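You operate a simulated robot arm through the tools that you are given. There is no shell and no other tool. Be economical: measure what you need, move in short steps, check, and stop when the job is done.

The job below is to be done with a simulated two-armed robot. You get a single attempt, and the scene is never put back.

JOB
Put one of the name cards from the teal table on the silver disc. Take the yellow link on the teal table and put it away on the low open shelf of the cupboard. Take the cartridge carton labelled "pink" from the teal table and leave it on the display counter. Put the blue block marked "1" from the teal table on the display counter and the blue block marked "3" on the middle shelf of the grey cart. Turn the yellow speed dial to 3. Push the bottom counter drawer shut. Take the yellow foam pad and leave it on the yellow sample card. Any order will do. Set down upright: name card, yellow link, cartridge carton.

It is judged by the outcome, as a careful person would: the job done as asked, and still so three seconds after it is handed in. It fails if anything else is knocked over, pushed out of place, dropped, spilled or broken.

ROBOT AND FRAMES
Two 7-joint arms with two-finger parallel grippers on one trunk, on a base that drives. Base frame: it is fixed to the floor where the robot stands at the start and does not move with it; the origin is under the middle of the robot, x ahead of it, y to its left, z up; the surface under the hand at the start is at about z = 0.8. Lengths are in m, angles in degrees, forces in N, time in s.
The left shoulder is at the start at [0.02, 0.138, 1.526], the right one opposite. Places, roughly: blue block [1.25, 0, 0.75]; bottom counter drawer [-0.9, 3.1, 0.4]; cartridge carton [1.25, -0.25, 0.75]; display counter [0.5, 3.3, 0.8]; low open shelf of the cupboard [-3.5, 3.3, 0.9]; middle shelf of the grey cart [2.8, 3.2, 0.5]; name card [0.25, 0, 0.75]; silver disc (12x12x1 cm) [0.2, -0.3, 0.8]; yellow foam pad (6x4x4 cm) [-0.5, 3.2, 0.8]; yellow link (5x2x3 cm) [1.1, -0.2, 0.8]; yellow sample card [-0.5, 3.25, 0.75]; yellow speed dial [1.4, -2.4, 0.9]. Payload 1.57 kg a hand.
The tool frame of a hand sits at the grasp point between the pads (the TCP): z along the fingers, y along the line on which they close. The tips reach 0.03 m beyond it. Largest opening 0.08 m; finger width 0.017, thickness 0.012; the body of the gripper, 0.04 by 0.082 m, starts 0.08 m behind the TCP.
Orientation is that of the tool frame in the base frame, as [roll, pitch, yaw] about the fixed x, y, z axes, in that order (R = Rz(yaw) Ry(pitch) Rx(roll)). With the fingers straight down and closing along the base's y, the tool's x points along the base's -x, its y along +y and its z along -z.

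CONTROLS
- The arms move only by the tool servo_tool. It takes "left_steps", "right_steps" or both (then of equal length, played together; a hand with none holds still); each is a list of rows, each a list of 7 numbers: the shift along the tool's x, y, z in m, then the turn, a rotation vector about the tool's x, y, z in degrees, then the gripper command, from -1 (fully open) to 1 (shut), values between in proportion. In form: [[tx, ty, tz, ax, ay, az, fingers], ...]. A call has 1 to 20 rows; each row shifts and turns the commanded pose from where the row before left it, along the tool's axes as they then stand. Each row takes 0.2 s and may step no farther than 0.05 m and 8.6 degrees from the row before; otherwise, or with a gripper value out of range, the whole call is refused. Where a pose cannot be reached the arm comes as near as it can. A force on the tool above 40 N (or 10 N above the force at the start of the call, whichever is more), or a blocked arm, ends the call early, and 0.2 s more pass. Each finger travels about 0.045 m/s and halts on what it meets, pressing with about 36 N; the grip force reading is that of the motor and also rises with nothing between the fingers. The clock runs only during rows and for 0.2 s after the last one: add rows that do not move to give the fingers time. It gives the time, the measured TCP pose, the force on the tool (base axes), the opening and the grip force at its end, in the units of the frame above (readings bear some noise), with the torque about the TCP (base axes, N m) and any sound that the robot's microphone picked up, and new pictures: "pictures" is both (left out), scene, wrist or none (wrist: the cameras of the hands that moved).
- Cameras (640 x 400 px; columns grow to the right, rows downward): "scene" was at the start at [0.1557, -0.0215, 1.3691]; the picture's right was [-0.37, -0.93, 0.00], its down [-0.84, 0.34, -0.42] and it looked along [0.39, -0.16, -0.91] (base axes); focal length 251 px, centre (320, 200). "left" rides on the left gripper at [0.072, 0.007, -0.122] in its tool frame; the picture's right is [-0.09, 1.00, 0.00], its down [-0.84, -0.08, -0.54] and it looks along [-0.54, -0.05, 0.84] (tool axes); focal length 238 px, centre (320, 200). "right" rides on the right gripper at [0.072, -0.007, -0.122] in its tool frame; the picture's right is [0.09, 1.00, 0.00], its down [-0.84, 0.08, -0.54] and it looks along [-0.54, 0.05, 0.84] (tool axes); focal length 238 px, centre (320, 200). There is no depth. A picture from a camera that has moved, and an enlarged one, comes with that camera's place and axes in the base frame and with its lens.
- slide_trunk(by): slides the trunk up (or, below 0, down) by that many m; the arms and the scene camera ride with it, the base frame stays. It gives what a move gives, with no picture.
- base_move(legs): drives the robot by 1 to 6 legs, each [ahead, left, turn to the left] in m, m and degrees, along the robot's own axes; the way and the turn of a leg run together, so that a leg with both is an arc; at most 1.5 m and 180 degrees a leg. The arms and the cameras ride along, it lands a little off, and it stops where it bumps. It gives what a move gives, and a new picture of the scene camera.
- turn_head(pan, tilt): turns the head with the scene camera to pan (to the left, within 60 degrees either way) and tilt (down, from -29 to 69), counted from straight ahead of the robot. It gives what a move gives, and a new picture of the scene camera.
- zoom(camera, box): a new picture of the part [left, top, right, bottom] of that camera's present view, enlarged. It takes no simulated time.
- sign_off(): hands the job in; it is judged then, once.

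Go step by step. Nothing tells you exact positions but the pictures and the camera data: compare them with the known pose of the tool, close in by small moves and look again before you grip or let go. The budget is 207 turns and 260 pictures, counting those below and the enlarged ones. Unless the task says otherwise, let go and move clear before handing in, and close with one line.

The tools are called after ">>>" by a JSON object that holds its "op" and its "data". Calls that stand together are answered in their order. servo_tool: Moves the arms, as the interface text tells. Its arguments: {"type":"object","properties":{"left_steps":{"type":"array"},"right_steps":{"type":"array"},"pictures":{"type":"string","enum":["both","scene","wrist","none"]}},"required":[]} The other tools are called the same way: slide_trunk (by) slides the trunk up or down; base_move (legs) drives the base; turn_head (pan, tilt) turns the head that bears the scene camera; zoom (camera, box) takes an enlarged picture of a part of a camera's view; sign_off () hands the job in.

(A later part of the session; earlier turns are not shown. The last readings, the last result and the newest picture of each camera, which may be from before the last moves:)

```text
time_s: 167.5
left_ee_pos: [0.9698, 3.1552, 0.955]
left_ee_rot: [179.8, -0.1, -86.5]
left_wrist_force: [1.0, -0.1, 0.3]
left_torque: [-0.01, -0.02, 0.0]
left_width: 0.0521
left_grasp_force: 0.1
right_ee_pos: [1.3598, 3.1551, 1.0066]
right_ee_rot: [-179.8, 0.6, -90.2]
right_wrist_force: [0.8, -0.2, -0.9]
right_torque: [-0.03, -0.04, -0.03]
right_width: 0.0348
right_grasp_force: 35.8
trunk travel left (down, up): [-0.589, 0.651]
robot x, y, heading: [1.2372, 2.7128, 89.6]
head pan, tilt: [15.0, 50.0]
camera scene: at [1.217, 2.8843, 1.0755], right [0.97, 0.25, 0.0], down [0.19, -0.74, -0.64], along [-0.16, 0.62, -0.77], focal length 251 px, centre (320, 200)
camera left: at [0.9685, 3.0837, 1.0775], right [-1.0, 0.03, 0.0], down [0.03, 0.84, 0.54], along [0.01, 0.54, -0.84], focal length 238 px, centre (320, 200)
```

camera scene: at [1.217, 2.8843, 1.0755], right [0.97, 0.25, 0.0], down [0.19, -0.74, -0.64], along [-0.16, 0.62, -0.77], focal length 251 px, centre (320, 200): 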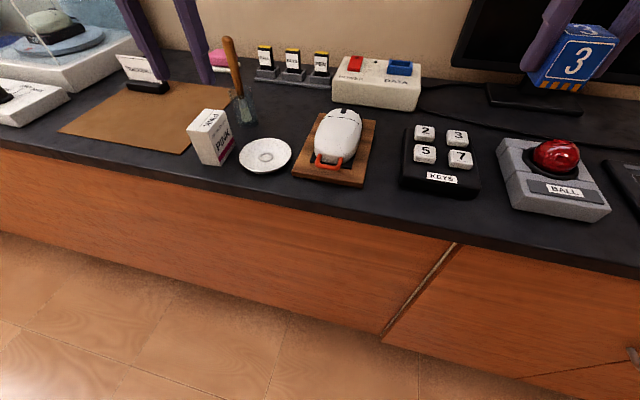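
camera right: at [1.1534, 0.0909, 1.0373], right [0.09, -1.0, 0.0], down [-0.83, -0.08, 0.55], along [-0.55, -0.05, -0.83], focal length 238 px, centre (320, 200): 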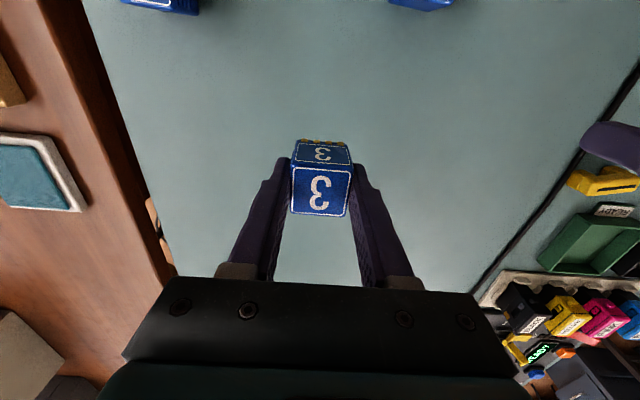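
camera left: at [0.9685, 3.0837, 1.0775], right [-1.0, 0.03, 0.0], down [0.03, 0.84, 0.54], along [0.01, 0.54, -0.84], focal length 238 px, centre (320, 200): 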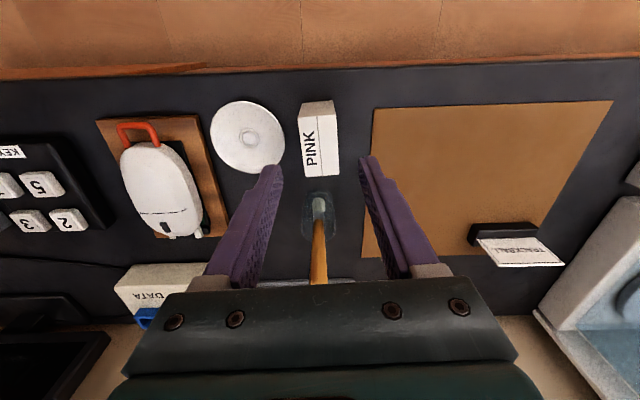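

The carton stands upright on the counter. Now I'll set block 3 on the counter's front strip near (1.40,3.13) so I can re-grip it at a tilt.

>>> {"op": "servo_tool", "data": {"right_steps": [[0.022, -0.02, 0.01, 0, 0, 0, 1], [0, -0.02, 0.03, 0, 0, 0, 1], [0, 0, 0.04, 0, 0, 0, 1], [0, 0, 0.03, 0, 0, 0, 1], [0, 0, 0, 0, 0, 0, 1]], "left_steps": [[0.02, 0, -0.02, 0, 0, 0, -1], [0.02, 0, -0.02, 0, 0, 0, -1], [0, 0, 0, 0, 0, 0, -1], [0, 0, 0, 0, 0, 0, -1], [0, 0, 0, 0, 0, 0, -1]]}}

```text
time_s: 168.7
left_ee_pos: [0.9742, 3.1169, 0.9939]
left_ee_rot: [179.8, -0.1, -86.5]
left_wrist_force: [0.6, -0.5, 0.2]
left_torque: [0.01, -0.02, 0.02]
left_width: 0.08
left_grasp_force: 0.1
left hand out of reach, approached as far as the arm can: row 1
right_ee_pos: [1.4022, 3.144, 0.8926]
right_ee_rot: [-179.8, 0.6, -90.2]
right_wrist_force: [1.2, 0.6, -0.3]
right_torque: [0.01, -0.02, 0.01]
right_width: 0.0347
right_grasp_force: 36.2
right hand out of reach, approached as far as the arm can: row 1
trunk travel left (down, up): [-0.589, 0.651]
robot x, y, heading: [1.2366, 2.7104, 89.5]
head pan, tilt: [15.0, 50.0]
camera scene: at [1.2169, 2.8843, 1.0755], right [0.97, 0.25, 0.0], down [0.19, -0.74, -0.64], along [-0.16, 0.62, -0.77], focal length 251 px, centre (320, 200)
camera right: at [1.4087, 3.0703, 1.0129], right [-1.0, -0.09, 0.0], down [-0.08, 0.83, 0.55], along [-0.05, 0.55, -0.83], focal length 238 px, centre (320, 200)
camera left: at [0.9729, 3.0456, 1.1179], right [-1.0, 0.03, 0.0], down [0.03, 0.84, 0.54], along [0.01, 0.54, -0.84], focal length 238 px, centre (320, 200)
```

scene: 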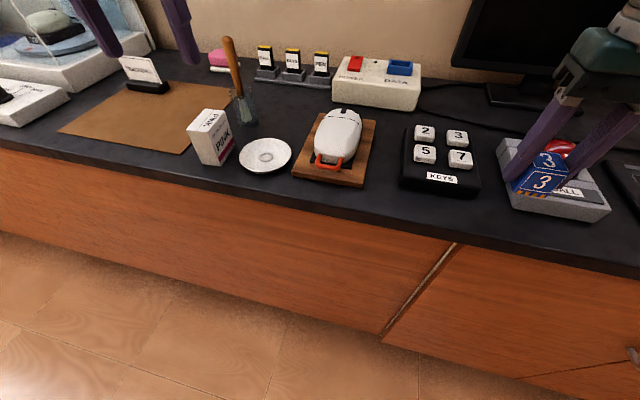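
right: 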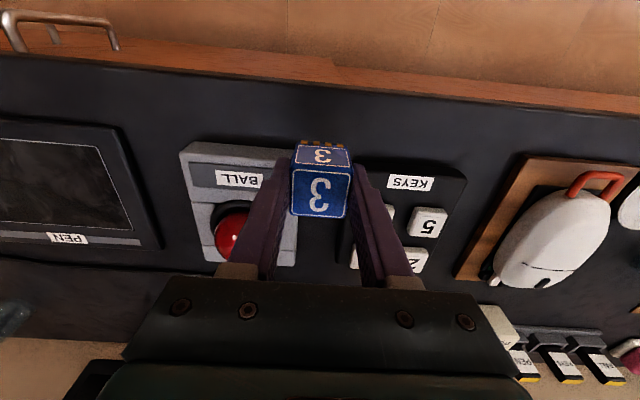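
left: 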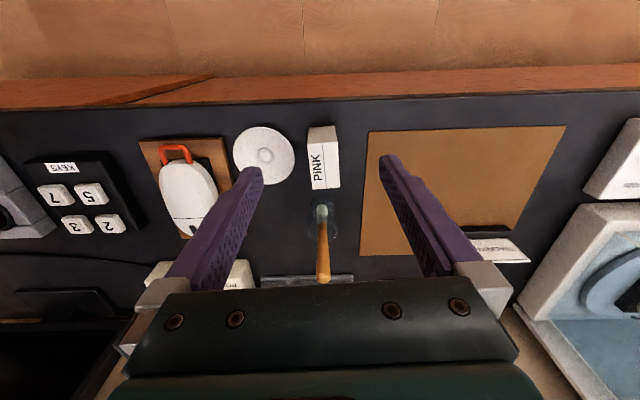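

>>> {"op": "servo_tool", "data": {"right_steps": [[0.004, 0, 0.02, 0, 0, 0, 1], [0.004, 0, 0.02, 0, 0, 0, 1], [0, 0, 0.012, 0, 0, 0, 1], [0, 0, 0.003, 0, 0, 0, 1], [0, 0, 0, 0, 0, 0, 1]], "pictures": "wrist"}}

```text
time_s: 169.9
left_ee_pos: [0.973, 3.1162, 0.9962]
left_ee_rot: [179.8, -0.2, -86.5]
left_wrist_force: [0.3, 0.0, -0.1]
left_torque: [0.0, 0.04, -0.02]
left_width: 0.0802
left_grasp_force: 0.1
right_ee_pos: [1.4014, 3.1369, 0.8385]
right_ee_rot: [-179.9, 0.6, -90.2]
right_wrist_force: [-3.0, -0.2, 0.3]
right_torque: [0.02, 0.07, 0.07]
right_width: 0.0349
right_grasp_force: 35.7
trunk travel left (down, up): [-0.589, 0.651]
robot x, y, heading: [1.2381, 2.7089, 89.7]
head pan, tilt: [15.0, 50.0]
camera right: at [1.4074, 3.0634, 0.9591], right [-1.0, -0.09, 0.0], down [-0.08, 0.83, 0.55], along [-0.05, 0.55, -0.83], focal length 238 px, centre (320, 200)
```

right: 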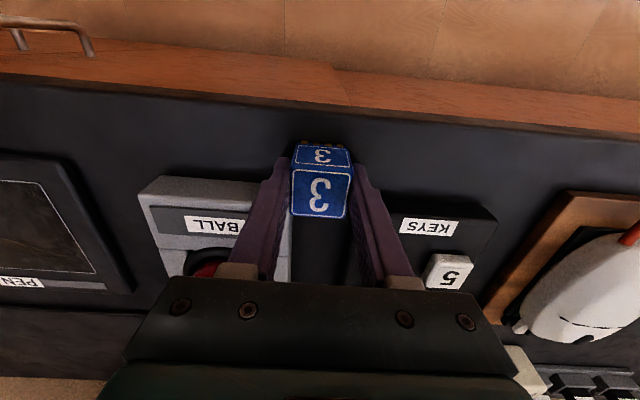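

>>> {"op": "servo_tool", "data": {"right_steps": [[0.009, 0, 0, 0, 0, 0, 1], [0, 0, 0, 0, 0, 0, 1], [0, 0, 0.002, 0, 0, 0, 1], [0, 0, 0.001, 0, 0, 0, 1], [0, 0, 0, 0, 0, 0, 1]], "pictures": "wrist"}}

```text
time_s: 171.1
left_ee_pos: [0.9751, 3.117, 0.9959]
left_ee_rot: [179.9, -0.2, -86.5]
left_wrist_force: [0.4, 0.0, 0.1]
left_torque: [-0.02, -0.02, 0.01]
left_width: 0.0804
left_grasp_force: 0.1
right_ee_pos: [1.402, 3.1303, 0.8366]
right_ee_rot: [-179.8, 0.6, -90.1]
right_wrist_force: [-2.6, -11.1, 35.1]
right_torque: [-0.45, 0.07, 0.01]
right_width: 0.0347
right_grasp_force: 36.1
trunk travel left (down, up): [-0.589, 0.651]
robot x, y, heading: [1.2365, 2.7069, 89.4]
head pan, tilt: [15.0, 50.0]
camera right: at [1.4085, 3.0548, 0.9576], right [-1.0, -0.09, 0.0], down [-0.08, 0.83, 0.55], along [-0.05, 0.55, -0.83], focal length 238 px, centre (320, 200)
```

right: 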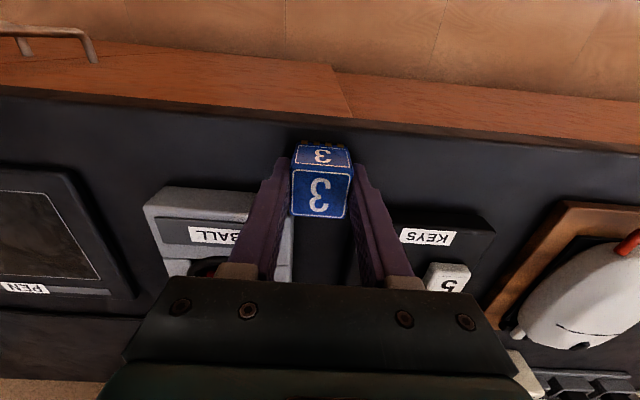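

>>> {"op": "servo_tool", "data": {"right_steps": [[0, 0, -0.002, 0, 0, 0, 1], [0, 0, 0, 0, 0, 0, -0.3], [0, 0, 0, 0, 0, 0, -0.3], [0, 0, -0.03, 0, 0, 0, -0.3], [0, 0, -0.04, 0, 0, 0, -0.3], [0, 0, -0.03, 0, 0, 0, -0.3], [0, 0, 0, 0, 0, 0, -0.3]], "pictures": "wrist"}}

```text
time_s: 172.7
left_ee_pos: [0.9743, 3.116, 0.9951]
left_ee_rot: [179.8, -0.1, -86.5]
left_wrist_force: [-0.2, -0.4, 0.8]
left_torque: [-0.02, 0.0, -0.03]
left_width: 0.0802
left_grasp_force: 0.0
right_ee_pos: [1.4024, 3.1278, 0.9367]
right_ee_rot: [-179.8, 0.7, -90.1]
right_wrist_force: [0.3, -0.3, 1.2]
right_torque: [0.02, -0.04, 0.01]
right_width: 0.052
right_grasp_force: 0.0
trunk travel left (down, up): [-0.589, 0.651]
robot x, y, heading: [1.2337, 2.7076, 89.6]
head pan, tilt: [15.0, 50.0]
camera right: at [1.4077, 3.0534, 1.058], right [-1.0, -0.09, 0.0], down [-0.08, 0.83, 0.55], along [-0.05, 0.55, -0.83], focal length 238 px, centre (320, 200)
```

right: 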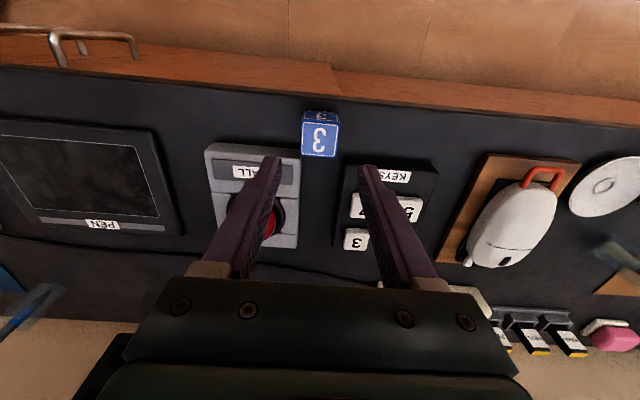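

Block 3 is free-standing at (1.401,3.131). I'll back off, tilt the right hand 45° forward and re-approach.

>>> {"op": "base_move", "data": {"legs": [[-0.2, 0, 0]]}}

>>> {"op": "servo_tool", "data": {"right_steps": [[0, 0, 0, 0, -7.5, 0, -0.3], [0, 0, 0, 0, -7.5, 0, -0.3], [0, 0, 0, 0, -7.5, 0, -0.3], [0, 0, 0, 0, -7.5, 0, -0.3], [0, 0, 0, 0, -7.5, 0, -0.3], [0, 0, 0, 0, -7.5, 0, -0.3], [0, 0, 0, 0, 0, 0, -0.3]], "pictures": "both"}}

```text
time_s: 174.3
left_ee_pos: [0.9716, 2.9167, 0.9954]
left_ee_rot: [179.8, -0.3, -86.4]
left_wrist_force: [-0.1, 0.6, -0.2]
left_torque: [-0.02, -0.01, 0.01]
left_width: 0.0799
left_grasp_force: 0.1
right_ee_pos: [1.4001, 2.9301, 0.9358]
right_ee_rot: [-179.8, 0.6, -90.0]
right_wrist_force: [0.6, 1.0, 0.3]
right_torque: [0.04, -0.01, -0.02]
right_width: 0.0522
right_grasp_force: 0.1
trunk travel left (down, up): [-0.589, 0.651]
robot x, y, heading: [1.2312, 2.5071, 89.5]
head pan, tilt: [15.0, 50.0]
camera scene: at [1.2154, 2.6854, 1.0755], right [0.97, 0.25, 0.0], down [0.19, -0.74, -0.64], along [-0.16, 0.62, -0.77], focal length 251 px, centre (320, 200)
```

scene: 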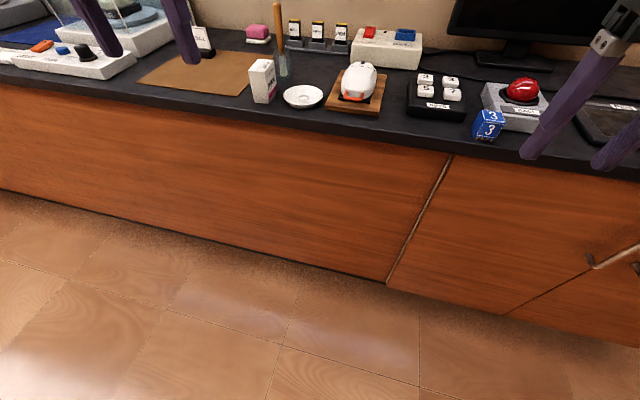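

```text
time_s: 175.9
left_ee_pos: [0.971, 2.9177, 0.9954]
left_ee_rot: [179.8, -0.2, -86.4]
left_wrist_force: [-0.2, -0.2, -0.4]
left_torque: [0.02, -0.01, 0.01]
left_width: 0.0799
left_grasp_force: 0.0
right_ee_pos: [1.3996, 2.9294, 0.9369]
right_ee_rot: [-179.8, 45.6, -89.8]
right_wrist_force: [0.0, 0.0, 0.2]
right_torque: [-0.01, 0.02, 0.03]
right_width: 0.0519
right_grasp_force: 0.0
trunk travel left (down, up): [-0.589, 0.651]
robot x, y, heading: [1.2357, 2.5073, 89.6]
head pan, tilt: [15.0, 50.0]
camera scene: at [1.2154, 2.6855, 1.0755], right [0.97, 0.25, 0.0], down [0.19, -0.74, -0.64], along [-0.16, 0.62, -0.77], focal length 251 px, centre (320, 200)
camera right: at [1.4056, 2.7905, 0.9712], right [-1.0, -0.06, -0.07], down [-0.08, 0.2, 0.98], along [-0.05, 0.98, -0.2], focal length 238 px, centre (320, 200)
```

scene: 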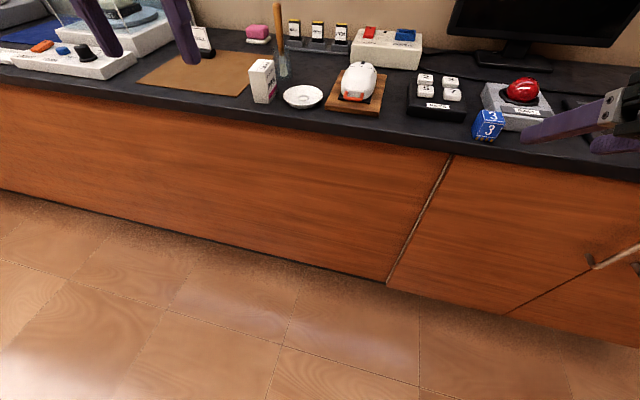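
right: 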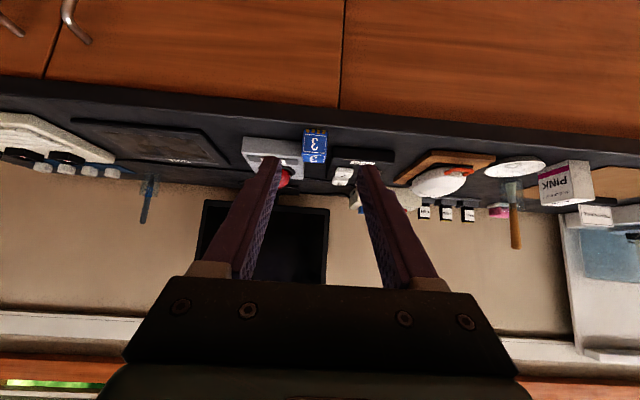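

>>> {"op": "servo_tool", "data": {"right_steps": [[-0.0161, -0.0005, 0.0323, 0, 0, 0, -0.3], [-0.0161, -0.0005, 0.0323, 0, 0, 0, -0.3], [-0.0161, 0, 0.0323, 0, 0, 0, -0.3], [-0.0161, 0, 0.0323, 0, 0, 0, -0.3], [0, 0, 0.03, 0, 0, 0, -0.3], [0, 0, 0, 0, 0, 0, -0.3]], "pictures": "both"}}

>>> {"op": "zoom", "data": {"camera": "scene", "box": [400, 60, 560, 160]}}

```text
time_s: 177.3
left_ee_pos: [0.9707, 2.9173, 0.9949]
left_ee_rot: [179.8, -0.2, -86.4]
left_wrist_force: [0.0, -0.2, 0.1]
left_torque: [-0.01, 0.01, -0.01]
left_width: 0.08
left_grasp_force: 0.0
right_ee_pos: [1.4006, 3.0874, 0.8722]
right_ee_rot: [-179.7, 45.7, -89.9]
right_wrist_force: [0.1, 0.1, 0.8]
right_torque: [0.01, 0.0, 0.04]
right_width: 0.0522
right_grasp_force: 0.1
trunk travel left (down, up): [-0.589, 0.651]
robot x, y, heading: [1.2348, 2.5097, 89.8]
head pan, tilt: [15.0, 50.0]
camera scene: at [1.2154, 2.6854, 1.0755], right [0.97, 0.25, 0.0], down [0.19, -0.74, -0.64], along [-0.16, 0.62, -0.77], focal length 251 px, centre (320, 200)
camera right: at [1.4069, 2.949, 0.9059], right [-1.0, -0.06, -0.07], down [-0.08, 0.2, 0.98], along [-0.05, 0.98, -0.2], focal length 238 px, centre (320, 200)
```

scene: 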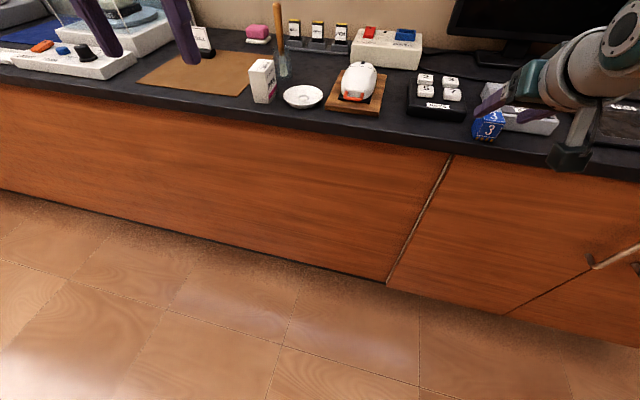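
right: 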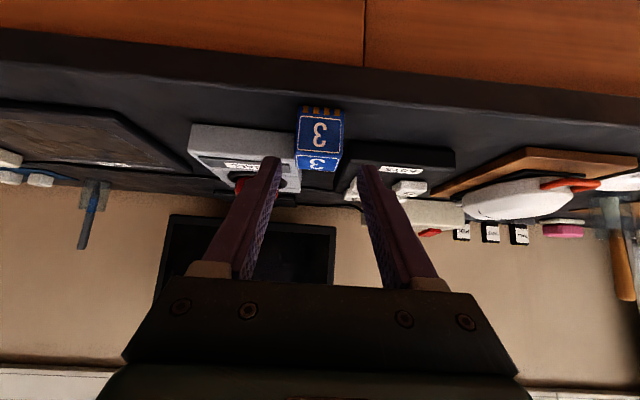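

```text
4.00 times, centred on (480, 110) of scene
camera zoom: at [1.2154, 2.6854, 1.0755], right [0.97, 0.25, 0.0], down [0.19, -0.74, -0.64], along [-0.16, 0.62, -0.77], focal length 1005 px, centre (-320, 560)
```

zoom: 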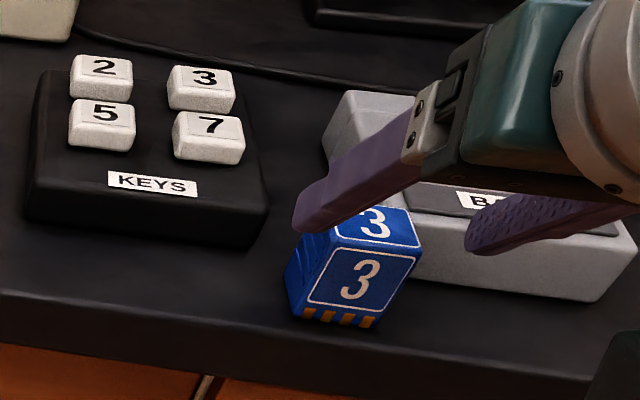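

>>> {"op": "servo_tool", "data": {"right_steps": [[0.0025, -0.0005, 0.025, 0, 0, 0, -0.3], [0.0025, 0, 0.023, 0, 0, 0, -0.3], [0, 0, 0, 0, 0, 0, 0.3], [0, 0, 0, 0, 0, 0, 1], [0, 0, 0, 0, 0, 0, 1], [0, 0, 0, 0, 0, 0, 1]], "pictures": "none"}}

>>> {"op": "zoom", "data": {"camera": "scene", "box": [400, 60, 560, 160]}}

```text
time_s: 178.7
left_ee_pos: [0.972, 2.9156, 0.9947]
left_ee_rot: [179.7, -0.2, -86.5]
left_wrist_force: [-1.0, 0.7, -0.1]
left_torque: [-0.02, 0.01, 0.03]
left_width: 0.0801
left_grasp_force: 0.1
right_ee_pos: [1.4016, 3.0934, 0.8648]
right_ee_rot: [-179.8, 45.6, -89.8]
right_wrist_force: [0.1, -0.3, 1.0]
right_torque: [0.01, 0.01, -0.02]
right_width: 0.0003
right_grasp_force: 19.2
right hand out of reach, approached as far as the arm can: row 1, 2
trunk travel left (down, up): [-0.589, 0.651]
robot x, y, heading: [1.2353, 2.5093, 89.8]
head pan, tilt: [15.0, 50.0]
```

```text
4.00 times, centred on (480, 110) of scene
camera zoom: at [1.2154, 2.6855, 1.0755], right [0.97, 0.25, 0.0], down [0.19, -0.74, -0.64], along [-0.16, 0.62, -0.77], focal length 1005 px, centre (-320, 560)
```

zoom: 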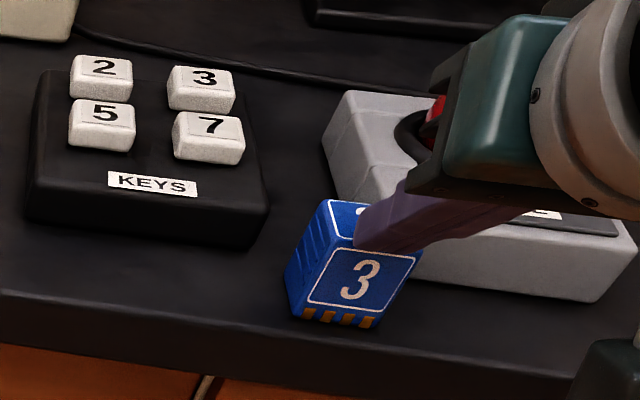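

Out of reach by 3 cm. I'll open, back off along the tool, and drive 7 cm nearer.

>>> {"op": "servo_tool", "data": {"right_steps": [[0, 0, -0.03, 0, 0, 0, -0.3], [0, 0, -0.04, 0, 0, 0, -0.3], [0, 0, -0.03, 0, 0, 0, -0.3], [0, 0, 0, 0, 0, 0, -0.3]], "pictures": "none"}}

>>> {"op": "base_move", "data": {"legs": [[0.07, 0, 0]]}}

```text
time_s: 179.7
left_ee_pos: [0.9722, 2.9171, 0.9953]
left_ee_rot: [179.9, -0.2, -86.4]
left_wrist_force: [-0.8, -1.5, -0.5]
left_torque: [0.0, 0.01, -0.02]
left_width: 0.0799
left_grasp_force: 0.1
right_ee_pos: [1.3993, 3.0211, 0.9335]
right_ee_rot: [-179.7, 45.5, -89.7]
right_wrist_force: [0.0, -1.1, 0.5]
right_torque: [0.04, -0.01, 0.02]
right_width: 0.0521
right_grasp_force: 0.0
trunk travel left (down, up): [-0.589, 0.651]
robot x, y, heading: [1.2377, 2.5086, 89.9]
head pan, tilt: [15.0, 50.0]
```

```text
time_s: 180.7
left_ee_pos: [0.9717, 2.9868, 0.9953]
left_ee_rot: [179.9, -0.2, -86.4]
left_wrist_force: [0.2, -0.3, -0.6]
left_torque: [0.0, -0.01, -0.01]
left_width: 0.0799
left_grasp_force: 0.1
right_ee_pos: [1.4009, 3.0917, 0.9329]
right_ee_rot: [-179.6, 45.7, -89.7]
right_wrist_force: [0.3, -0.2, -0.4]
right_torque: [0.02, -0.04, 0.01]
right_width: 0.0518
right_grasp_force: 0.1
trunk travel left (down, up): [-0.589, 0.651]
robot x, y, heading: [1.2349, 2.5799, 89.5]
head pan, tilt: [15.0, 50.0]
camera scene: at [1.2158, 2.7552, 1.0756], right [0.97, 0.25, 0.0], down [0.19, -0.74, -0.64], along [-0.16, 0.62, -0.77], focal length 251 px, centre (320, 200)
```

scene: 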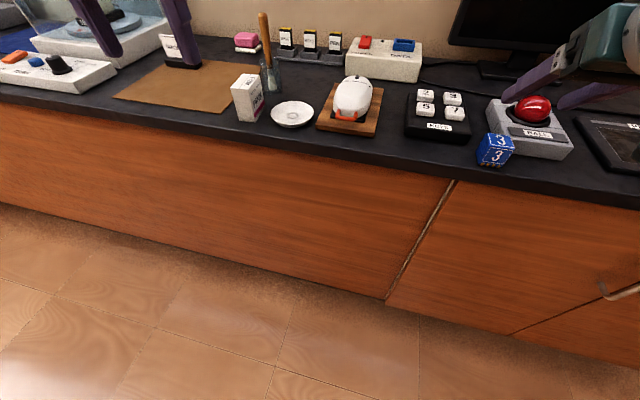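

>>> {"op": "servo_tool", "data": {"right_steps": [[0.026, 0, 0.0145, 0, 0, 0, -0.3], [0.026, 0, 0.0145, 0, 0, 0, -0.3], [0, 0, 0.03, 0, 0, 0, -0.3], [0, 0, 0.028, 0, 0, 0, -0.3], [0, 0, 0, 0, 0, 0, -0.3]], "pictures": "none"}}

>>> {"op": "zoom", "data": {"camera": "scene", "box": [420, 80, 580, 180]}}

```text
time_s: 181.9
left_ee_pos: [0.9721, 2.9867, 0.9949]
left_ee_rot: [179.8, -0.2, -86.4]
left_wrist_force: [-0.4, 0.7, -0.3]
left_torque: [-0.02, -0.01, 0.02]
left_width: 0.0799
left_grasp_force: 0.1
right_ee_pos: [1.4007, 3.1178, 0.8349]
right_ee_rot: [-179.7, 45.6, -89.8]
right_wrist_force: [0.2, 0.4, -0.5]
right_torque: [0.0, 0.01, 0.01]
right_width: 0.0518
right_grasp_force: 0.1
trunk travel left (down, up): [-0.589, 0.651]
robot x, y, heading: [1.2316, 2.5778, 89.7]
head pan, tilt: [15.0, 50.0]
```

```text
4.00 times, centred on (500, 130) of scene
camera zoom: at [1.2158, 2.7548, 1.0755], right [0.97, 0.25, 0.0], down [0.19, -0.74, -0.64], along [-0.16, 0.62, -0.77], focal length 1005 px, centre (-400, 480)
```

zoom: 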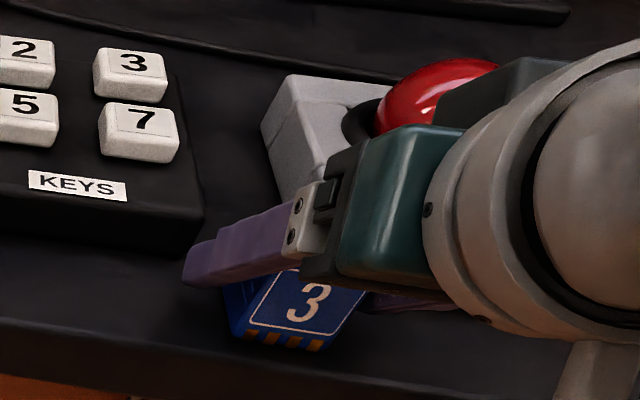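

Well placed. Closing and lifting.

>>> {"op": "servo_tool", "data": {"right_steps": [[0, 0, 0, 0, 0, 0, 0.3], [0, 0, 0, 0, 0, 0, 1], [0, 0, 0, 0, 0, 0, 1], [0, 0, 0, 0, 0, 0, 1], [-0.015, 0, -0.015, 0, 0, 0, 1], [-0.02, 0, -0.02, 0, 0, 0, 1], [-0.02, 0, -0.02, 0, 0, 0, 1], [0, 0, 0, 0, 0, 0, 1]], "pictures": "wrist"}}

```text
time_s: 183.7
left_ee_pos: [0.9725, 2.9871, 0.9943]
left_ee_rot: [179.8, -0.2, -86.4]
left_wrist_force: [-0.3, 0.8, -1.0]
left_torque: [-0.03, 0.03, 0.04]
left_width: 0.0801
left_grasp_force: 0.1
right_ee_pos: [1.4013, 3.1146, 0.9154]
right_ee_rot: [-179.7, 45.7, -89.8]
right_wrist_force: [-0.7, -0.4, -0.4]
right_torque: [-0.01, 0.0, -0.02]
right_width: 0.035
right_grasp_force: 36.0
trunk travel left (down, up): [-0.589, 0.651]
robot x, y, heading: [1.235, 2.5761, 89.6]
head pan, tilt: [15.0, 50.0]
camera right: at [1.4072, 2.9758, 0.9489], right [-1.0, -0.06, -0.07], down [-0.08, 0.2, 0.98], along [-0.05, 0.98, -0.2], focal length 238 px, centre (320, 200)
```

right: 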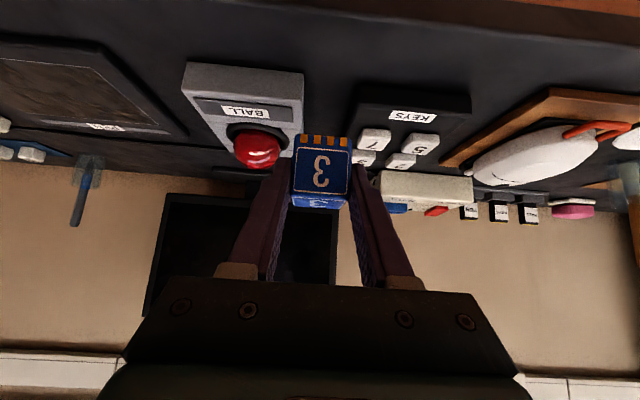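

Block 3 is held tilted. Driving over to the cart and looking at it.

>>> {"op": "base_move", "data": {"legs": [[-0.25, 0, 0], [0, -0.9, 0], [0, 0, -30]]}}

>>> {"op": "turn_head", "data": {"pan": 10, "tilt": 40}}

```text
time_s: 191.4
left_ee_pos: [2.1244, 2.8066, 0.9947]
left_ee_rot: [179.9, -0.2, -117.5]
left_wrist_force: [-0.1, 0.3, 0.4]
left_torque: [0.01, 0.02, 0.01]
left_width: 0.08
left_grasp_force: 0.0
right_ee_pos: [2.5562, 2.6945, 0.9157]
right_ee_rot: [-179.9, 45.7, -120.8]
right_wrist_force: [-0.4, -0.1, -0.1]
right_torque: [0.01, -0.02, -0.01]
right_width: 0.0351
right_grasp_force: 35.9
trunk travel left (down, up): [-0.589, 0.651]
robot x, y, heading: [2.1407, 2.3246, 58.3]
head pan, tilt: [15.0, 50.0]
camera scene: at [2.2118, 2.4827, 1.0755], right [0.96, -0.28, 0.0], down [-0.22, -0.73, -0.64], along [0.18, 0.62, -0.77], focal length 251 px, centre (320, 200)
```

scene: 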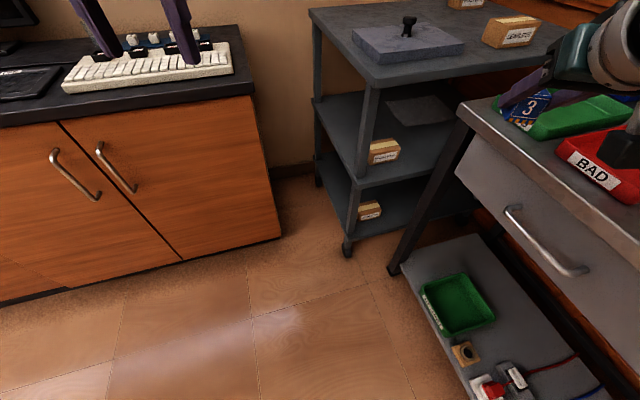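

```text
time_s: 192.1
left_ee_pos: [2.1236, 2.8071, 0.9956]
left_ee_rot: [179.9, -0.3, -117.5]
left_wrist_force: [-0.8, 0.3, 0.1]
left_torque: [0.03, -0.02, -0.01]
left_width: 0.0798
left_grasp_force: 0.1
right_ee_pos: [2.5566, 2.6951, 0.9147]
right_ee_rot: [-179.7, 45.5, -120.9]
right_wrist_force: [-0.4, 0.9, -0.6]
right_torque: [-0.03, 0.01, -0.01]
right_width: 0.0352
right_grasp_force: 35.9
trunk travel left (down, up): [-0.589, 0.651]
robot x, y, heading: [2.1379, 2.3213, 58.7]
head pan, tilt: [10.0, 40.0]
camera scene: at [2.221, 2.488, 1.0896], right [0.93, -0.36, 0.0], down [-0.23, -0.6, -0.77], along [0.28, 0.71, -0.64], focal length 251 px, centre (320, 200)
```

scene: 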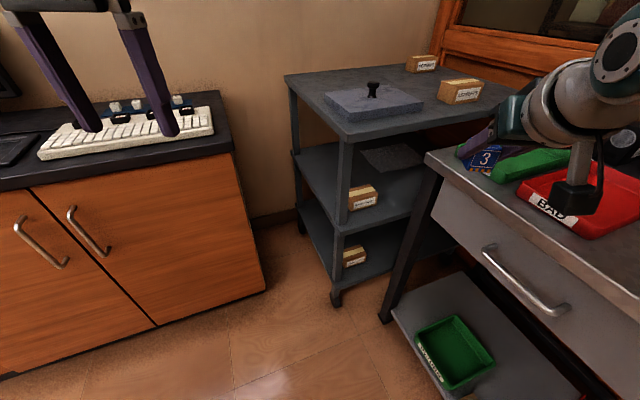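

Target spot is the free part of the middle shelf near (2.56,3.33). I'll raise the left hand, drive to a staging spot in front of the gap and lower the trunk there.

>>> {"op": "servo_tool", "data": {"left_steps": [[0, 0, -0.04, 0, 0, 0, -1], [0, 0, -0.04, 0, 0, 0, -1], [0, 0, -0.04, 0, 0, 0, -1], [0, 0, -0.04, 0, 0, 0, -1], [0, 0, -0.04, 0, 0, 0, -1], [0, 0, -0.04, 0, 0, 0, -1], [0, 0, 0, 0, 0, 0, -1]], "pictures": "none"}}

>>> {"op": "base_move", "data": {"legs": [[0.18, 0.17, 6.3]]}}

```text
time_s: 193.3
left_ee_pos: [2.1218, 2.7865, 1.0903]
left_ee_rot: [178.8, -13.5, -118.4]
left_wrist_force: [-0.8, 0.8, 0.6]
left_torque: [0.05, -0.02, -0.01]
left_width: 0.0799
left_grasp_force: 0.1
right_ee_pos: [2.5578, 2.695, 0.9151]
right_ee_rot: [-179.6, 45.6, -120.9]
right_wrist_force: [-0.6, 0.1, -0.7]
right_torque: [0.0, -0.04, -0.01]
right_width: 0.0351
right_grasp_force: 36.1
trunk travel left (down, up): [-0.589, 0.651]
robot x, y, heading: [2.1382, 2.3247, 58.4]
head pan, tilt: [10.0, 40.0]
stopped in row 5 (left hand): the arm was blocked; the commanded pose is now the measured one
```

```text
time_s: 195.1
left_ee_pos: [2.0033, 3.0211, 1.0913]
left_ee_rot: [178.9, -13.5, -112.1]
left_wrist_force: [0.7, 1.0, 0.3]
left_torque: [-0.04, 0.0, 0.0]
left_width: 0.08
left_grasp_force: 0.0
right_ee_pos: [2.4451, 2.9772, 0.9139]
right_ee_rot: [-179.6, 45.6, -114.5]
right_wrist_force: [0.2, -0.2, -0.4]
right_torque: [0.0, 0.03, -0.01]
right_width: 0.0349
right_grasp_force: 36.0
trunk travel left (down, up): [-0.589, 0.651]
robot x, y, heading: [2.0709, 2.5625, 65.2]
head pan, tilt: [10.0, 40.0]
camera scene: at [2.1349, 2.7336, 1.0897], right [0.97, -0.26, 0.0], down [-0.17, -0.62, -0.77], along [0.2, 0.74, -0.64], focal length 251 px, centre (320, 200)
```

scene: 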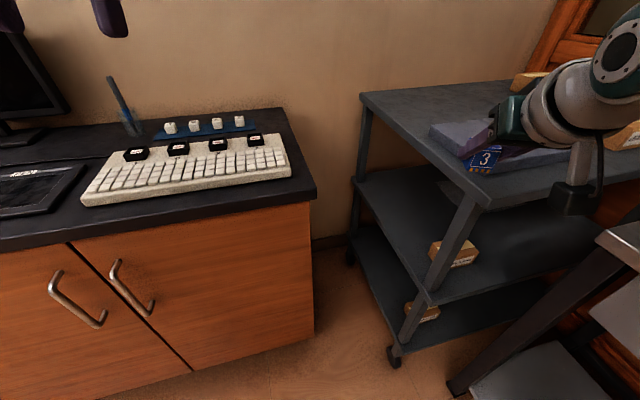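

The left hand must be out of the way of the counter before the trunk goes down. I'll swing it out to the robot's left side.

>>> {"op": "servo_tool", "data": {"left_steps": [[0.013, 0.033, 0.01, 0, -4.5, 0, -1], [0.013, 0.033, 0.01, 0, -4.5, 0, -1], [0.013, 0.033, 0.01, 0, -4.5, 0, -1], [0.023, 0.033, 0.01, 0, 0, 0, -1], [0.023, 0.033, 0.01, 0, 0, 0, -1], [0.023, 0.033, 0.01, 0, 0, 0, -1], [0.037, 0.027, 0.01, 0, 0, 0, -1], [0.037, 0.027, 0.01, 0, 0, 0, -1], [0.037, 0.027, 0.01, 0, 0, 0, -1], [0.04, 0.017, 0, 0, 0, 0, -1], [0.04, 0.017, 0, 0, 0, 0, -1], [0.04, 0.017, 0, 0, 0, 0, -1], [0, 0, 0, 0, 0, 0, -1]], "pictures": "none"}}

```text
time_s: 197.9
left_ee_pos: [1.5665, 2.8275, 1.0135]
left_ee_rot: [178.9, 0.0, -112.3]
left_wrist_force: [-0.8, -0.1, 0.4]
left_torque: [-0.01, 0.01, 0.0]
left_width: 0.0799
left_grasp_force: 0.0
right_ee_pos: [2.4458, 2.9765, 0.914]
right_ee_rot: [-179.7, 45.6, -114.5]
right_wrist_force: [0.3, -0.4, 0.5]
right_torque: [0.02, 0.01, -0.03]
right_width: 0.0349
right_grasp_force: 35.8
trunk travel left (down, up): [-0.589, 0.651]
robot x, y, heading: [2.0719, 2.5625, 65.1]
head pan, tilt: [10.0, 40.0]
```

>>> {"op": "servo_tool", "data": {"left_steps": [[0.035, -0.01, 0, 0, 0, 0, -1], [0.035, -0.01, 0, 0, 0, 0, -1], [0.035, -0.01, 0, 0, 0, 0, -1], [0, 0, 0, 0, 0, 0, -1]], "right_steps": [[0, 0.032, 0, 0, 0, 0, 1], [0, 0.032, 0, 0, 0, 0, 1], [0, 0, 0, 0, 0, 0, 1], [0, 0, 0, 0, 0, 0, 1]], "pictures": "none"}}

>>> {"op": "slide_trunk", "data": {"by": -0.38}}

>>> {"op": "turn_head", "data": {"pan": 0, "tilt": 20}}

```text
time_s: 198.9
left_ee_pos: [1.5528, 2.7192, 1.0095]
left_ee_rot: [179.0, 0.1, -112.3]
left_wrist_force: [-0.2, -0.5, 0.1]
left_torque: [0.02, -0.01, -0.02]
left_width: 0.0802
left_grasp_force: 0.0
right_ee_pos: [2.3874, 3.0038, 0.9147]
right_ee_rot: [-179.7, 45.5, -114.5]
right_wrist_force: [0.0, 0.0, -0.3]
right_torque: [0.05, -0.02, 0.02]
right_width: 0.0348
right_grasp_force: 36.2
trunk travel left (down, up): [-0.589, 0.651]
robot x, y, heading: [2.0691, 2.5609, 65.1]
head pan, tilt: [10.0, 40.0]
```

```text
time_s: 202.5
left_ee_pos: [1.5518, 2.719, 0.6305]
left_ee_rot: [179.0, 0.1, -112.3]
left_wrist_force: [0.4, -0.9, -0.5]
left_torque: [0.03, 0.02, 0.02]
left_width: 0.0797
left_grasp_force: 0.1
right_ee_pos: [2.3874, 3.0038, 0.5357]
right_ee_rot: [-179.6, 45.5, -114.6]
right_wrist_force: [1.2, 0.4, -0.8]
right_torque: [-0.01, 0.01, 0.0]
right_width: 0.0349
right_grasp_force: 35.9
trunk travel left (down, up): [-0.209, 1.031]
robot x, y, heading: [2.0741, 2.5598, 65.0]
head pan, tilt: [10.0, 40.0]
```

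```text
time_s: 203.4
left_ee_pos: [1.5519, 2.7186, 0.6307]
left_ee_rot: [179.0, 0.0, -112.3]
left_wrist_force: [-0.4, -0.2, 0.5]
left_torque: [0.03, 0.03, 0.0]
left_width: 0.08
left_grasp_force: 0.1
right_ee_pos: [2.3878, 3.0038, 0.5352]
right_ee_rot: [-179.7, 45.6, -114.5]
right_wrist_force: [0.6, 0.4, -0.4]
right_torque: [0.0, -0.01, -0.01]
right_width: 0.0349
right_grasp_force: 36.6
trunk travel left (down, up): [-0.209, 1.031]
robot x, y, heading: [2.0708, 2.5573, 65.1]
head pan, tilt: [0.0, 20.0]
camera scene: at [2.1523, 2.7358, 0.741], right [0.91, -0.42, 0.0], down [-0.14, -0.31, -0.94], along [0.4, 0.85, -0.34], focal length 251 px, centre (320, 200)
```

scene: 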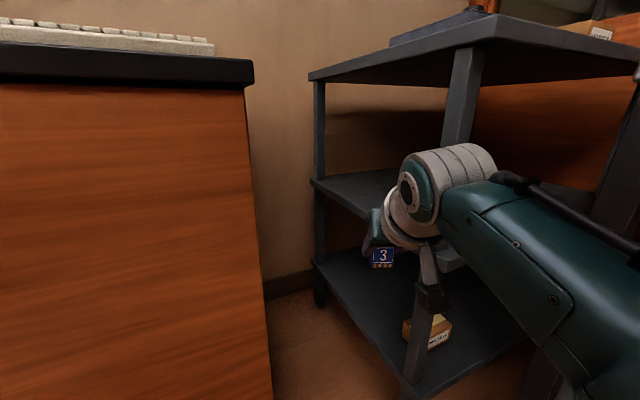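

The shelf surface is z≈0.50. I'll shift left a little, raise and extend the hand, then look before driving in.

>>> {"op": "base_move", "data": {"legs": [[0, 0.045, 0]]}}

>>> {"op": "servo_tool", "data": {"right_steps": [[-0.026, -0.0167, 0.007, 0, 0, 0, 1], [-0.026, -0.0167, 0.007, 0, 0, 0, 1], [-0.026, -0.0167, 0.007, 0, 0, 0, 1], [0, 0, 0, 0, 0, 0, 1]], "pictures": "both"}}

```text
time_s: 204.3
left_ee_pos: [1.5126, 2.7375, 0.6283]
left_ee_rot: [179.0, 0.0, -112.3]
left_wrist_force: [1.3, 0.1, 0.0]
left_torque: [-0.01, 0.01, -0.02]
left_width: 0.0798
left_grasp_force: 0.0
right_ee_pos: [2.3488, 3.0235, 0.5352]
right_ee_rot: [-179.6, 45.5, -114.4]
right_wrist_force: [-0.7, 1.0, -1.1]
right_torque: [0.0, -0.01, 0.0]
right_width: 0.035
right_grasp_force: 36.0
trunk travel left (down, up): [-0.209, 1.031]
robot x, y, heading: [2.0308, 2.5788, 65.0]
head pan, tilt: [0.0, 20.0]
camera scene: at [2.1126, 2.7544, 0.7411], right [0.91, -0.42, 0.0], down [-0.14, -0.31, -0.94], along [0.4, 0.85, -0.34], focal length 251 px, centre (320, 200)
```

scene: 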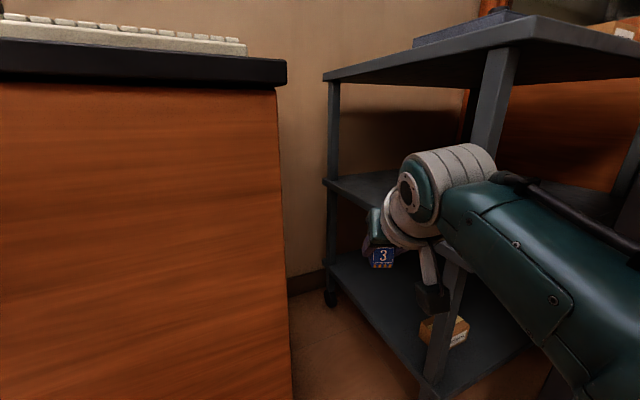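

```text
time_s: 205.3
left_ee_pos: [1.5107, 2.7376, 0.6305]
left_ee_rot: [179.0, 0.1, -112.2]
left_wrist_force: [0.4, 0.3, -0.3]
left_torque: [0.02, 0.0, -0.02]
left_width: 0.0801
left_grasp_force: 0.0
right_ee_pos: [2.4212, 3.0651, 0.5757]
right_ee_rot: [-179.7, 45.5, -114.6]
right_wrist_force: [-0.6, -0.5, -1.4]
right_torque: [-0.02, 0.03, 0.01]
right_width: 0.0353
right_grasp_force: 35.8
trunk travel left (down, up): [-0.209, 1.031]
robot x, y, heading: [2.0304, 2.5809, 65.0]
head pan, tilt: [0.0, 20.0]
camera scene: at [2.111, 2.7545, 0.741], right [0.91, -0.42, 0.0], down [-0.14, -0.31, -0.94], along [0.4, 0.85, -0.34], focal length 251 px, centre (320, 200)
camera right: at [2.3696, 2.9361, 0.6105], right [-0.93, 0.36, -0.07], down [0.01, 0.21, 0.98], along [0.36, 0.91, -0.2], focal length 238 px, centre (320, 200)
```

scene: 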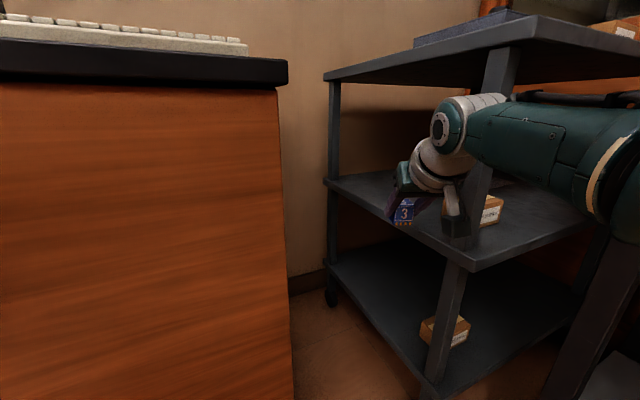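
right: 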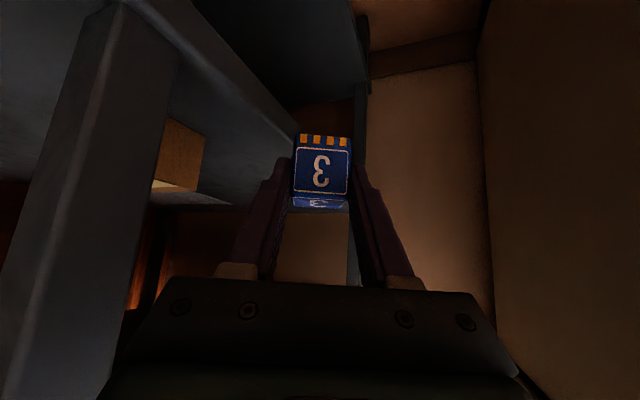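

With the right arm the elbow would hit the cart's post; the left arm, elbow on the gap side, fits. I'll go back, set the block on the counter strip and re-grip it with the left hand tilted.

>>> {"op": "slide_trunk", "data": {"by": 0.38}}

>>> {"op": "base_move", "data": {"legs": [[-0.15, 0, 0], [0, 0, 25], [0, 0.716, 0]]}}

>>> {"op": "turn_head", "data": {"pan": -15, "tilt": 45}}

```text
time_s: 208.9
left_ee_pos: [1.5116, 2.7383, 1.0109]
left_ee_rot: [179.0, 0.0, -112.4]
left_wrist_force: [0.1, -0.8, 0.6]
left_torque: [-0.01, 0.0, 0.01]
left_width: 0.0801
left_grasp_force: 0.0
right_ee_pos: [2.4212, 3.0651, 0.956]
right_ee_rot: [-179.7, 45.6, -114.5]
right_wrist_force: [0.4, -0.2, -0.3]
right_torque: [-0.04, -0.03, -0.01]
right_width: 0.0348
right_grasp_force: 36.2
trunk travel left (down, up): [-0.589, 0.651]
robot x, y, heading: [2.0306, 2.5794, 64.8]
head pan, tilt: [0.0, 20.0]
```

```text
time_s: 215.1
left_ee_pos: [0.7172, 2.3711, 1.0104]
left_ee_rot: [178.9, 0.0, -87.2]
left_wrist_force: [-0.2, -0.2, -0.1]
left_torque: [0.0, -0.01, -0.01]
left_width: 0.0801
left_grasp_force: 0.0
right_ee_pos: [1.4044, 3.0523, 0.9559]
right_ee_rot: [-179.8, 45.5, -89.5]
right_wrist_force: [0.4, 0.3, -0.1]
right_torque: [0.0, -0.02, -0.03]
right_width: 0.0352
right_grasp_force: 36.5
trunk travel left (down, up): [-0.589, 0.651]
robot x, y, heading: [1.2575, 2.4457, 89.8]
head pan, tilt: [0.0, 20.0]
camera scene: at [1.2554, 2.6392, 1.1211], right [1.0, 0.0, 0.0], down [0.0, -0.34, -0.94], along [0.0, 0.94, -0.34], focal length 251 px, centre (320, 200)
```

scene: 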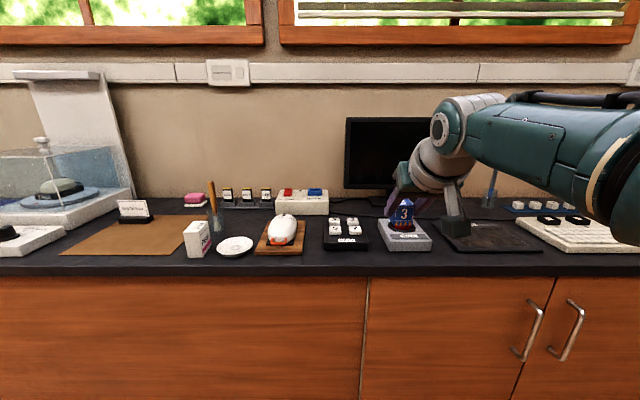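

```text
time_s: 216.0
left_ee_pos: [0.7175, 2.3708, 1.01]
left_ee_rot: [179.0, 0.0, -87.3]
left_wrist_force: [-0.1, -0.3, 0.0]
left_torque: [0.01, -0.01, -0.02]
left_width: 0.0798
left_grasp_force: 0.0
right_ee_pos: [1.4052, 3.0513, 0.9557]
right_ee_rot: [-179.7, 45.6, -89.5]
right_wrist_force: [0.3, -0.5, 0.9]
right_torque: [-0.02, 0.0, -0.04]
right_width: 0.0351
right_grasp_force: 36.7
trunk travel left (down, up): [-0.589, 0.651]
robot x, y, heading: [1.2538, 2.4474, 89.8]
head pan, tilt: [-15.0, 45.0]
camera scene: at [1.2765, 2.6247, 1.0825], right [0.97, -0.26, 0.0], down [-0.18, -0.68, -0.71], along [0.18, 0.68, -0.71], focal length 251 px, centre (320, 200)
```

scene: 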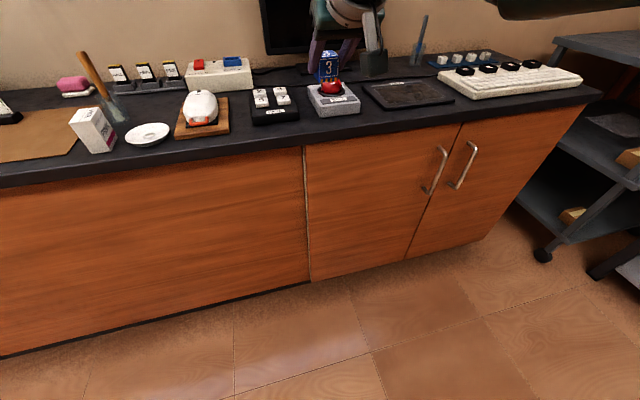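

>>> {"op": "base_move", "data": {"legs": [[0.12, 0, 0]]}}

>>> {"op": "servo_tool", "data": {"right_steps": [[0.019, 0.0015, -0.019, 0, 0, 0, 1], [0.019, 0.0015, -0.019, 0, 0, 0, 1], [0.025, 0, 0.025, 0, 0, 0, 1], [0.025, 0, 0.025, 0, 0, 0, 1], [0.025, 0, 0.025, 0, 0, 0, 1], [0, 0, 0, 0, 0, 0, 1]], "pictures": "scene"}}

```text
time_s: 217.2
left_ee_pos: [0.7193, 2.4928, 1.0097]
left_ee_rot: [179.0, 0.1, -87.3]
left_wrist_force: [0.3, -0.2, 0.6]
left_torque: [-0.01, 0.01, -0.05]
left_width: 0.08
left_grasp_force: 0.1
right_ee_pos: [1.4057, 3.1744, 0.9568]
right_ee_rot: [-179.7, 45.5, -89.5]
right_wrist_force: [0.2, -0.1, -0.4]
right_torque: [-0.03, -0.03, 0.01]
right_width: 0.0351
right_grasp_force: 36.0
trunk travel left (down, up): [-0.589, 0.651]
robot x, y, heading: [1.258, 2.5681, 90.2]
head pan, tilt: [-15.0, 45.0]
camera scene: at [1.2765, 2.7478, 1.0825], right [0.97, -0.26, 0.0], down [-0.18, -0.68, -0.71], along [0.18, 0.68, -0.71], focal length 251 px, centre (320, 200)
```

scene: 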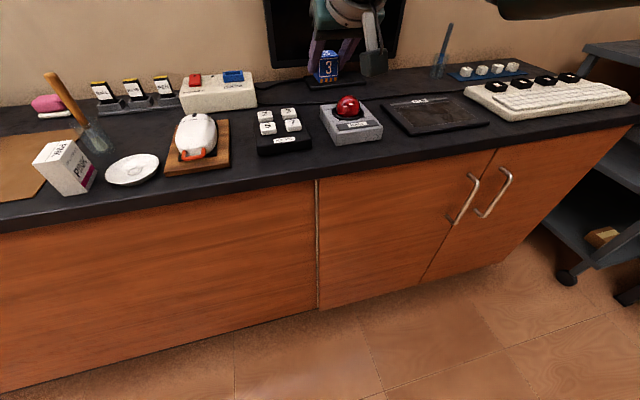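

```text
time_s: 218.6
left_ee_pos: [0.7163, 2.493, 1.0096]
left_ee_rot: [179.1, -0.1, -87.3]
left_wrist_force: [-0.4, -0.5, -0.3]
left_torque: [0.06, -0.01, 0.0]
left_width: 0.08
left_grasp_force: 0.0
right_ee_pos: [1.4034, 3.1227, 0.8486]
right_ee_rot: [-179.8, 45.5, -89.5]
right_wrist_force: [0.3, -0.2, 0.0]
right_torque: [0.0, 0.0, -0.04]
right_width: 0.0351
right_grasp_force: 36.1
trunk travel left (down, up): [-0.589, 0.651]
robot x, y, heading: [1.2557, 2.5666, 90.0]
head pan, tilt: [-15.0, 45.0]
camera scene: at [1.2764, 2.7476, 1.0824], right [0.97, -0.26, 0.0], down [-0.18, -0.68, -0.71], along [0.18, 0.68, -0.71], focal length 251 px, centre (320, 200)
```

scene: 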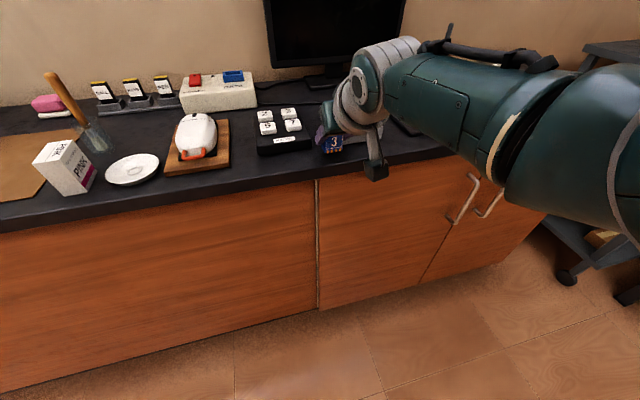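

>>> {"op": "servo_tool", "data": {"right_steps": [[0.0075, 0, 0.0015, 0, 0, 0, 1], [0.004, 0, 0.004, 0, 0, 0, 1], [0.0015, 0, 0.0015, 0, 0, 0, 1], [0, 0, 0, 0, 0, 0, 1]], "pictures": "none"}}

```text
time_s: 219.6
left_ee_pos: [0.7189, 2.4926, 1.0088]
left_ee_rot: [179.0, -0.1, -87.3]
left_wrist_force: [0.5, 0.7, -1.4]
left_torque: [0.01, 0.01, -0.02]
left_width: 0.0801
left_grasp_force: 0.1
right_ee_pos: [1.4022, 3.1184, 0.8351]
right_ee_rot: [-179.7, 45.6, -89.5]
right_wrist_force: [0.4, -0.4, 1.4]
right_torque: [0.0, 0.05, -0.02]
right_width: 0.0348
right_grasp_force: 35.8
trunk travel left (down, up): [-0.589, 0.651]
robot x, y, heading: [1.2565, 2.5666, 89.9]
head pan, tilt: [-15.0, 45.0]
```

>>> {"op": "servo_tool", "data": {"right_steps": [[0, 0, 0, 0, 0, 0, 0.2], [0, 0, 0, 0, 0, 0, -0.25], [0, 0, 0, 0, 0, 0, -0.25], [0, 0, -0.03, 0, 0, 0, -0.25], [0, 0, -0.04, 0, 0, 0, -0.25], [0, 0, -0.04, 0, 0, 0, -0.25], [0, 0, 0, 0, 0, 0, -0.25]], "pictures": "none"}}

>>> {"op": "base_move", "data": {"legs": [[-0.3, -0.32, 0]]}}

```text
time_s: 221.2
left_ee_pos: [0.7182, 2.4933, 1.0107]
left_ee_rot: [179.1, -0.1, -87.3]
left_wrist_force: [0.1, -0.9, -0.3]
left_torque: [0.04, -0.01, 0.02]
left_width: 0.08
left_grasp_force: 0.1
right_ee_pos: [1.4027, 3.0403, 0.9132]
right_ee_rot: [-179.6, 45.5, -89.5]
right_wrist_force: [-0.3, 0.0, -1.0]
right_torque: [0.0, 0.0, 0.02]
right_width: 0.0503
right_grasp_force: 0.0
trunk travel left (down, up): [-0.589, 0.651]
robot x, y, heading: [1.2576, 2.5675, 89.9]
head pan, tilt: [-15.0, 45.0]
```

```text
time_s: 223.9
left_ee_pos: [1.0366, 2.1956, 1.0101]
left_ee_rot: [179.0, 0.1, -87.4]
left_wrist_force: [0.4, 0.3, 0.5]
left_torque: [0.01, -0.03, 0.01]
left_width: 0.08
left_grasp_force: 0.1
right_ee_pos: [1.723, 2.74, 0.912]
right_ee_rot: [-179.7, 45.6, -89.6]
right_wrist_force: [0.3, 0.2, 0.0]
right_torque: [-0.01, 0.02, -0.01]
right_width: 0.0498
right_grasp_force: 0.1
trunk travel left (down, up): [-0.589, 0.651]
robot x, y, heading: [1.5737, 2.2703, 89.7]
head pan, tilt: [-15.0, 45.0]
camera scene: at [1.5956, 2.4491, 1.0824], right [0.97, -0.26, 0.0], down [-0.18, -0.68, -0.71], along [0.18, 0.68, -0.71], focal length 251 px, centre (320, 200)
```

scene: 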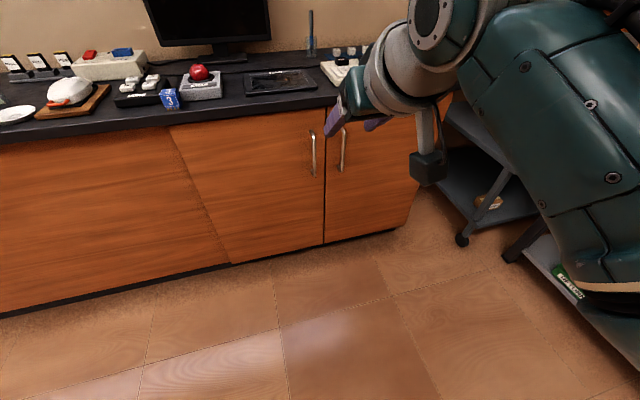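

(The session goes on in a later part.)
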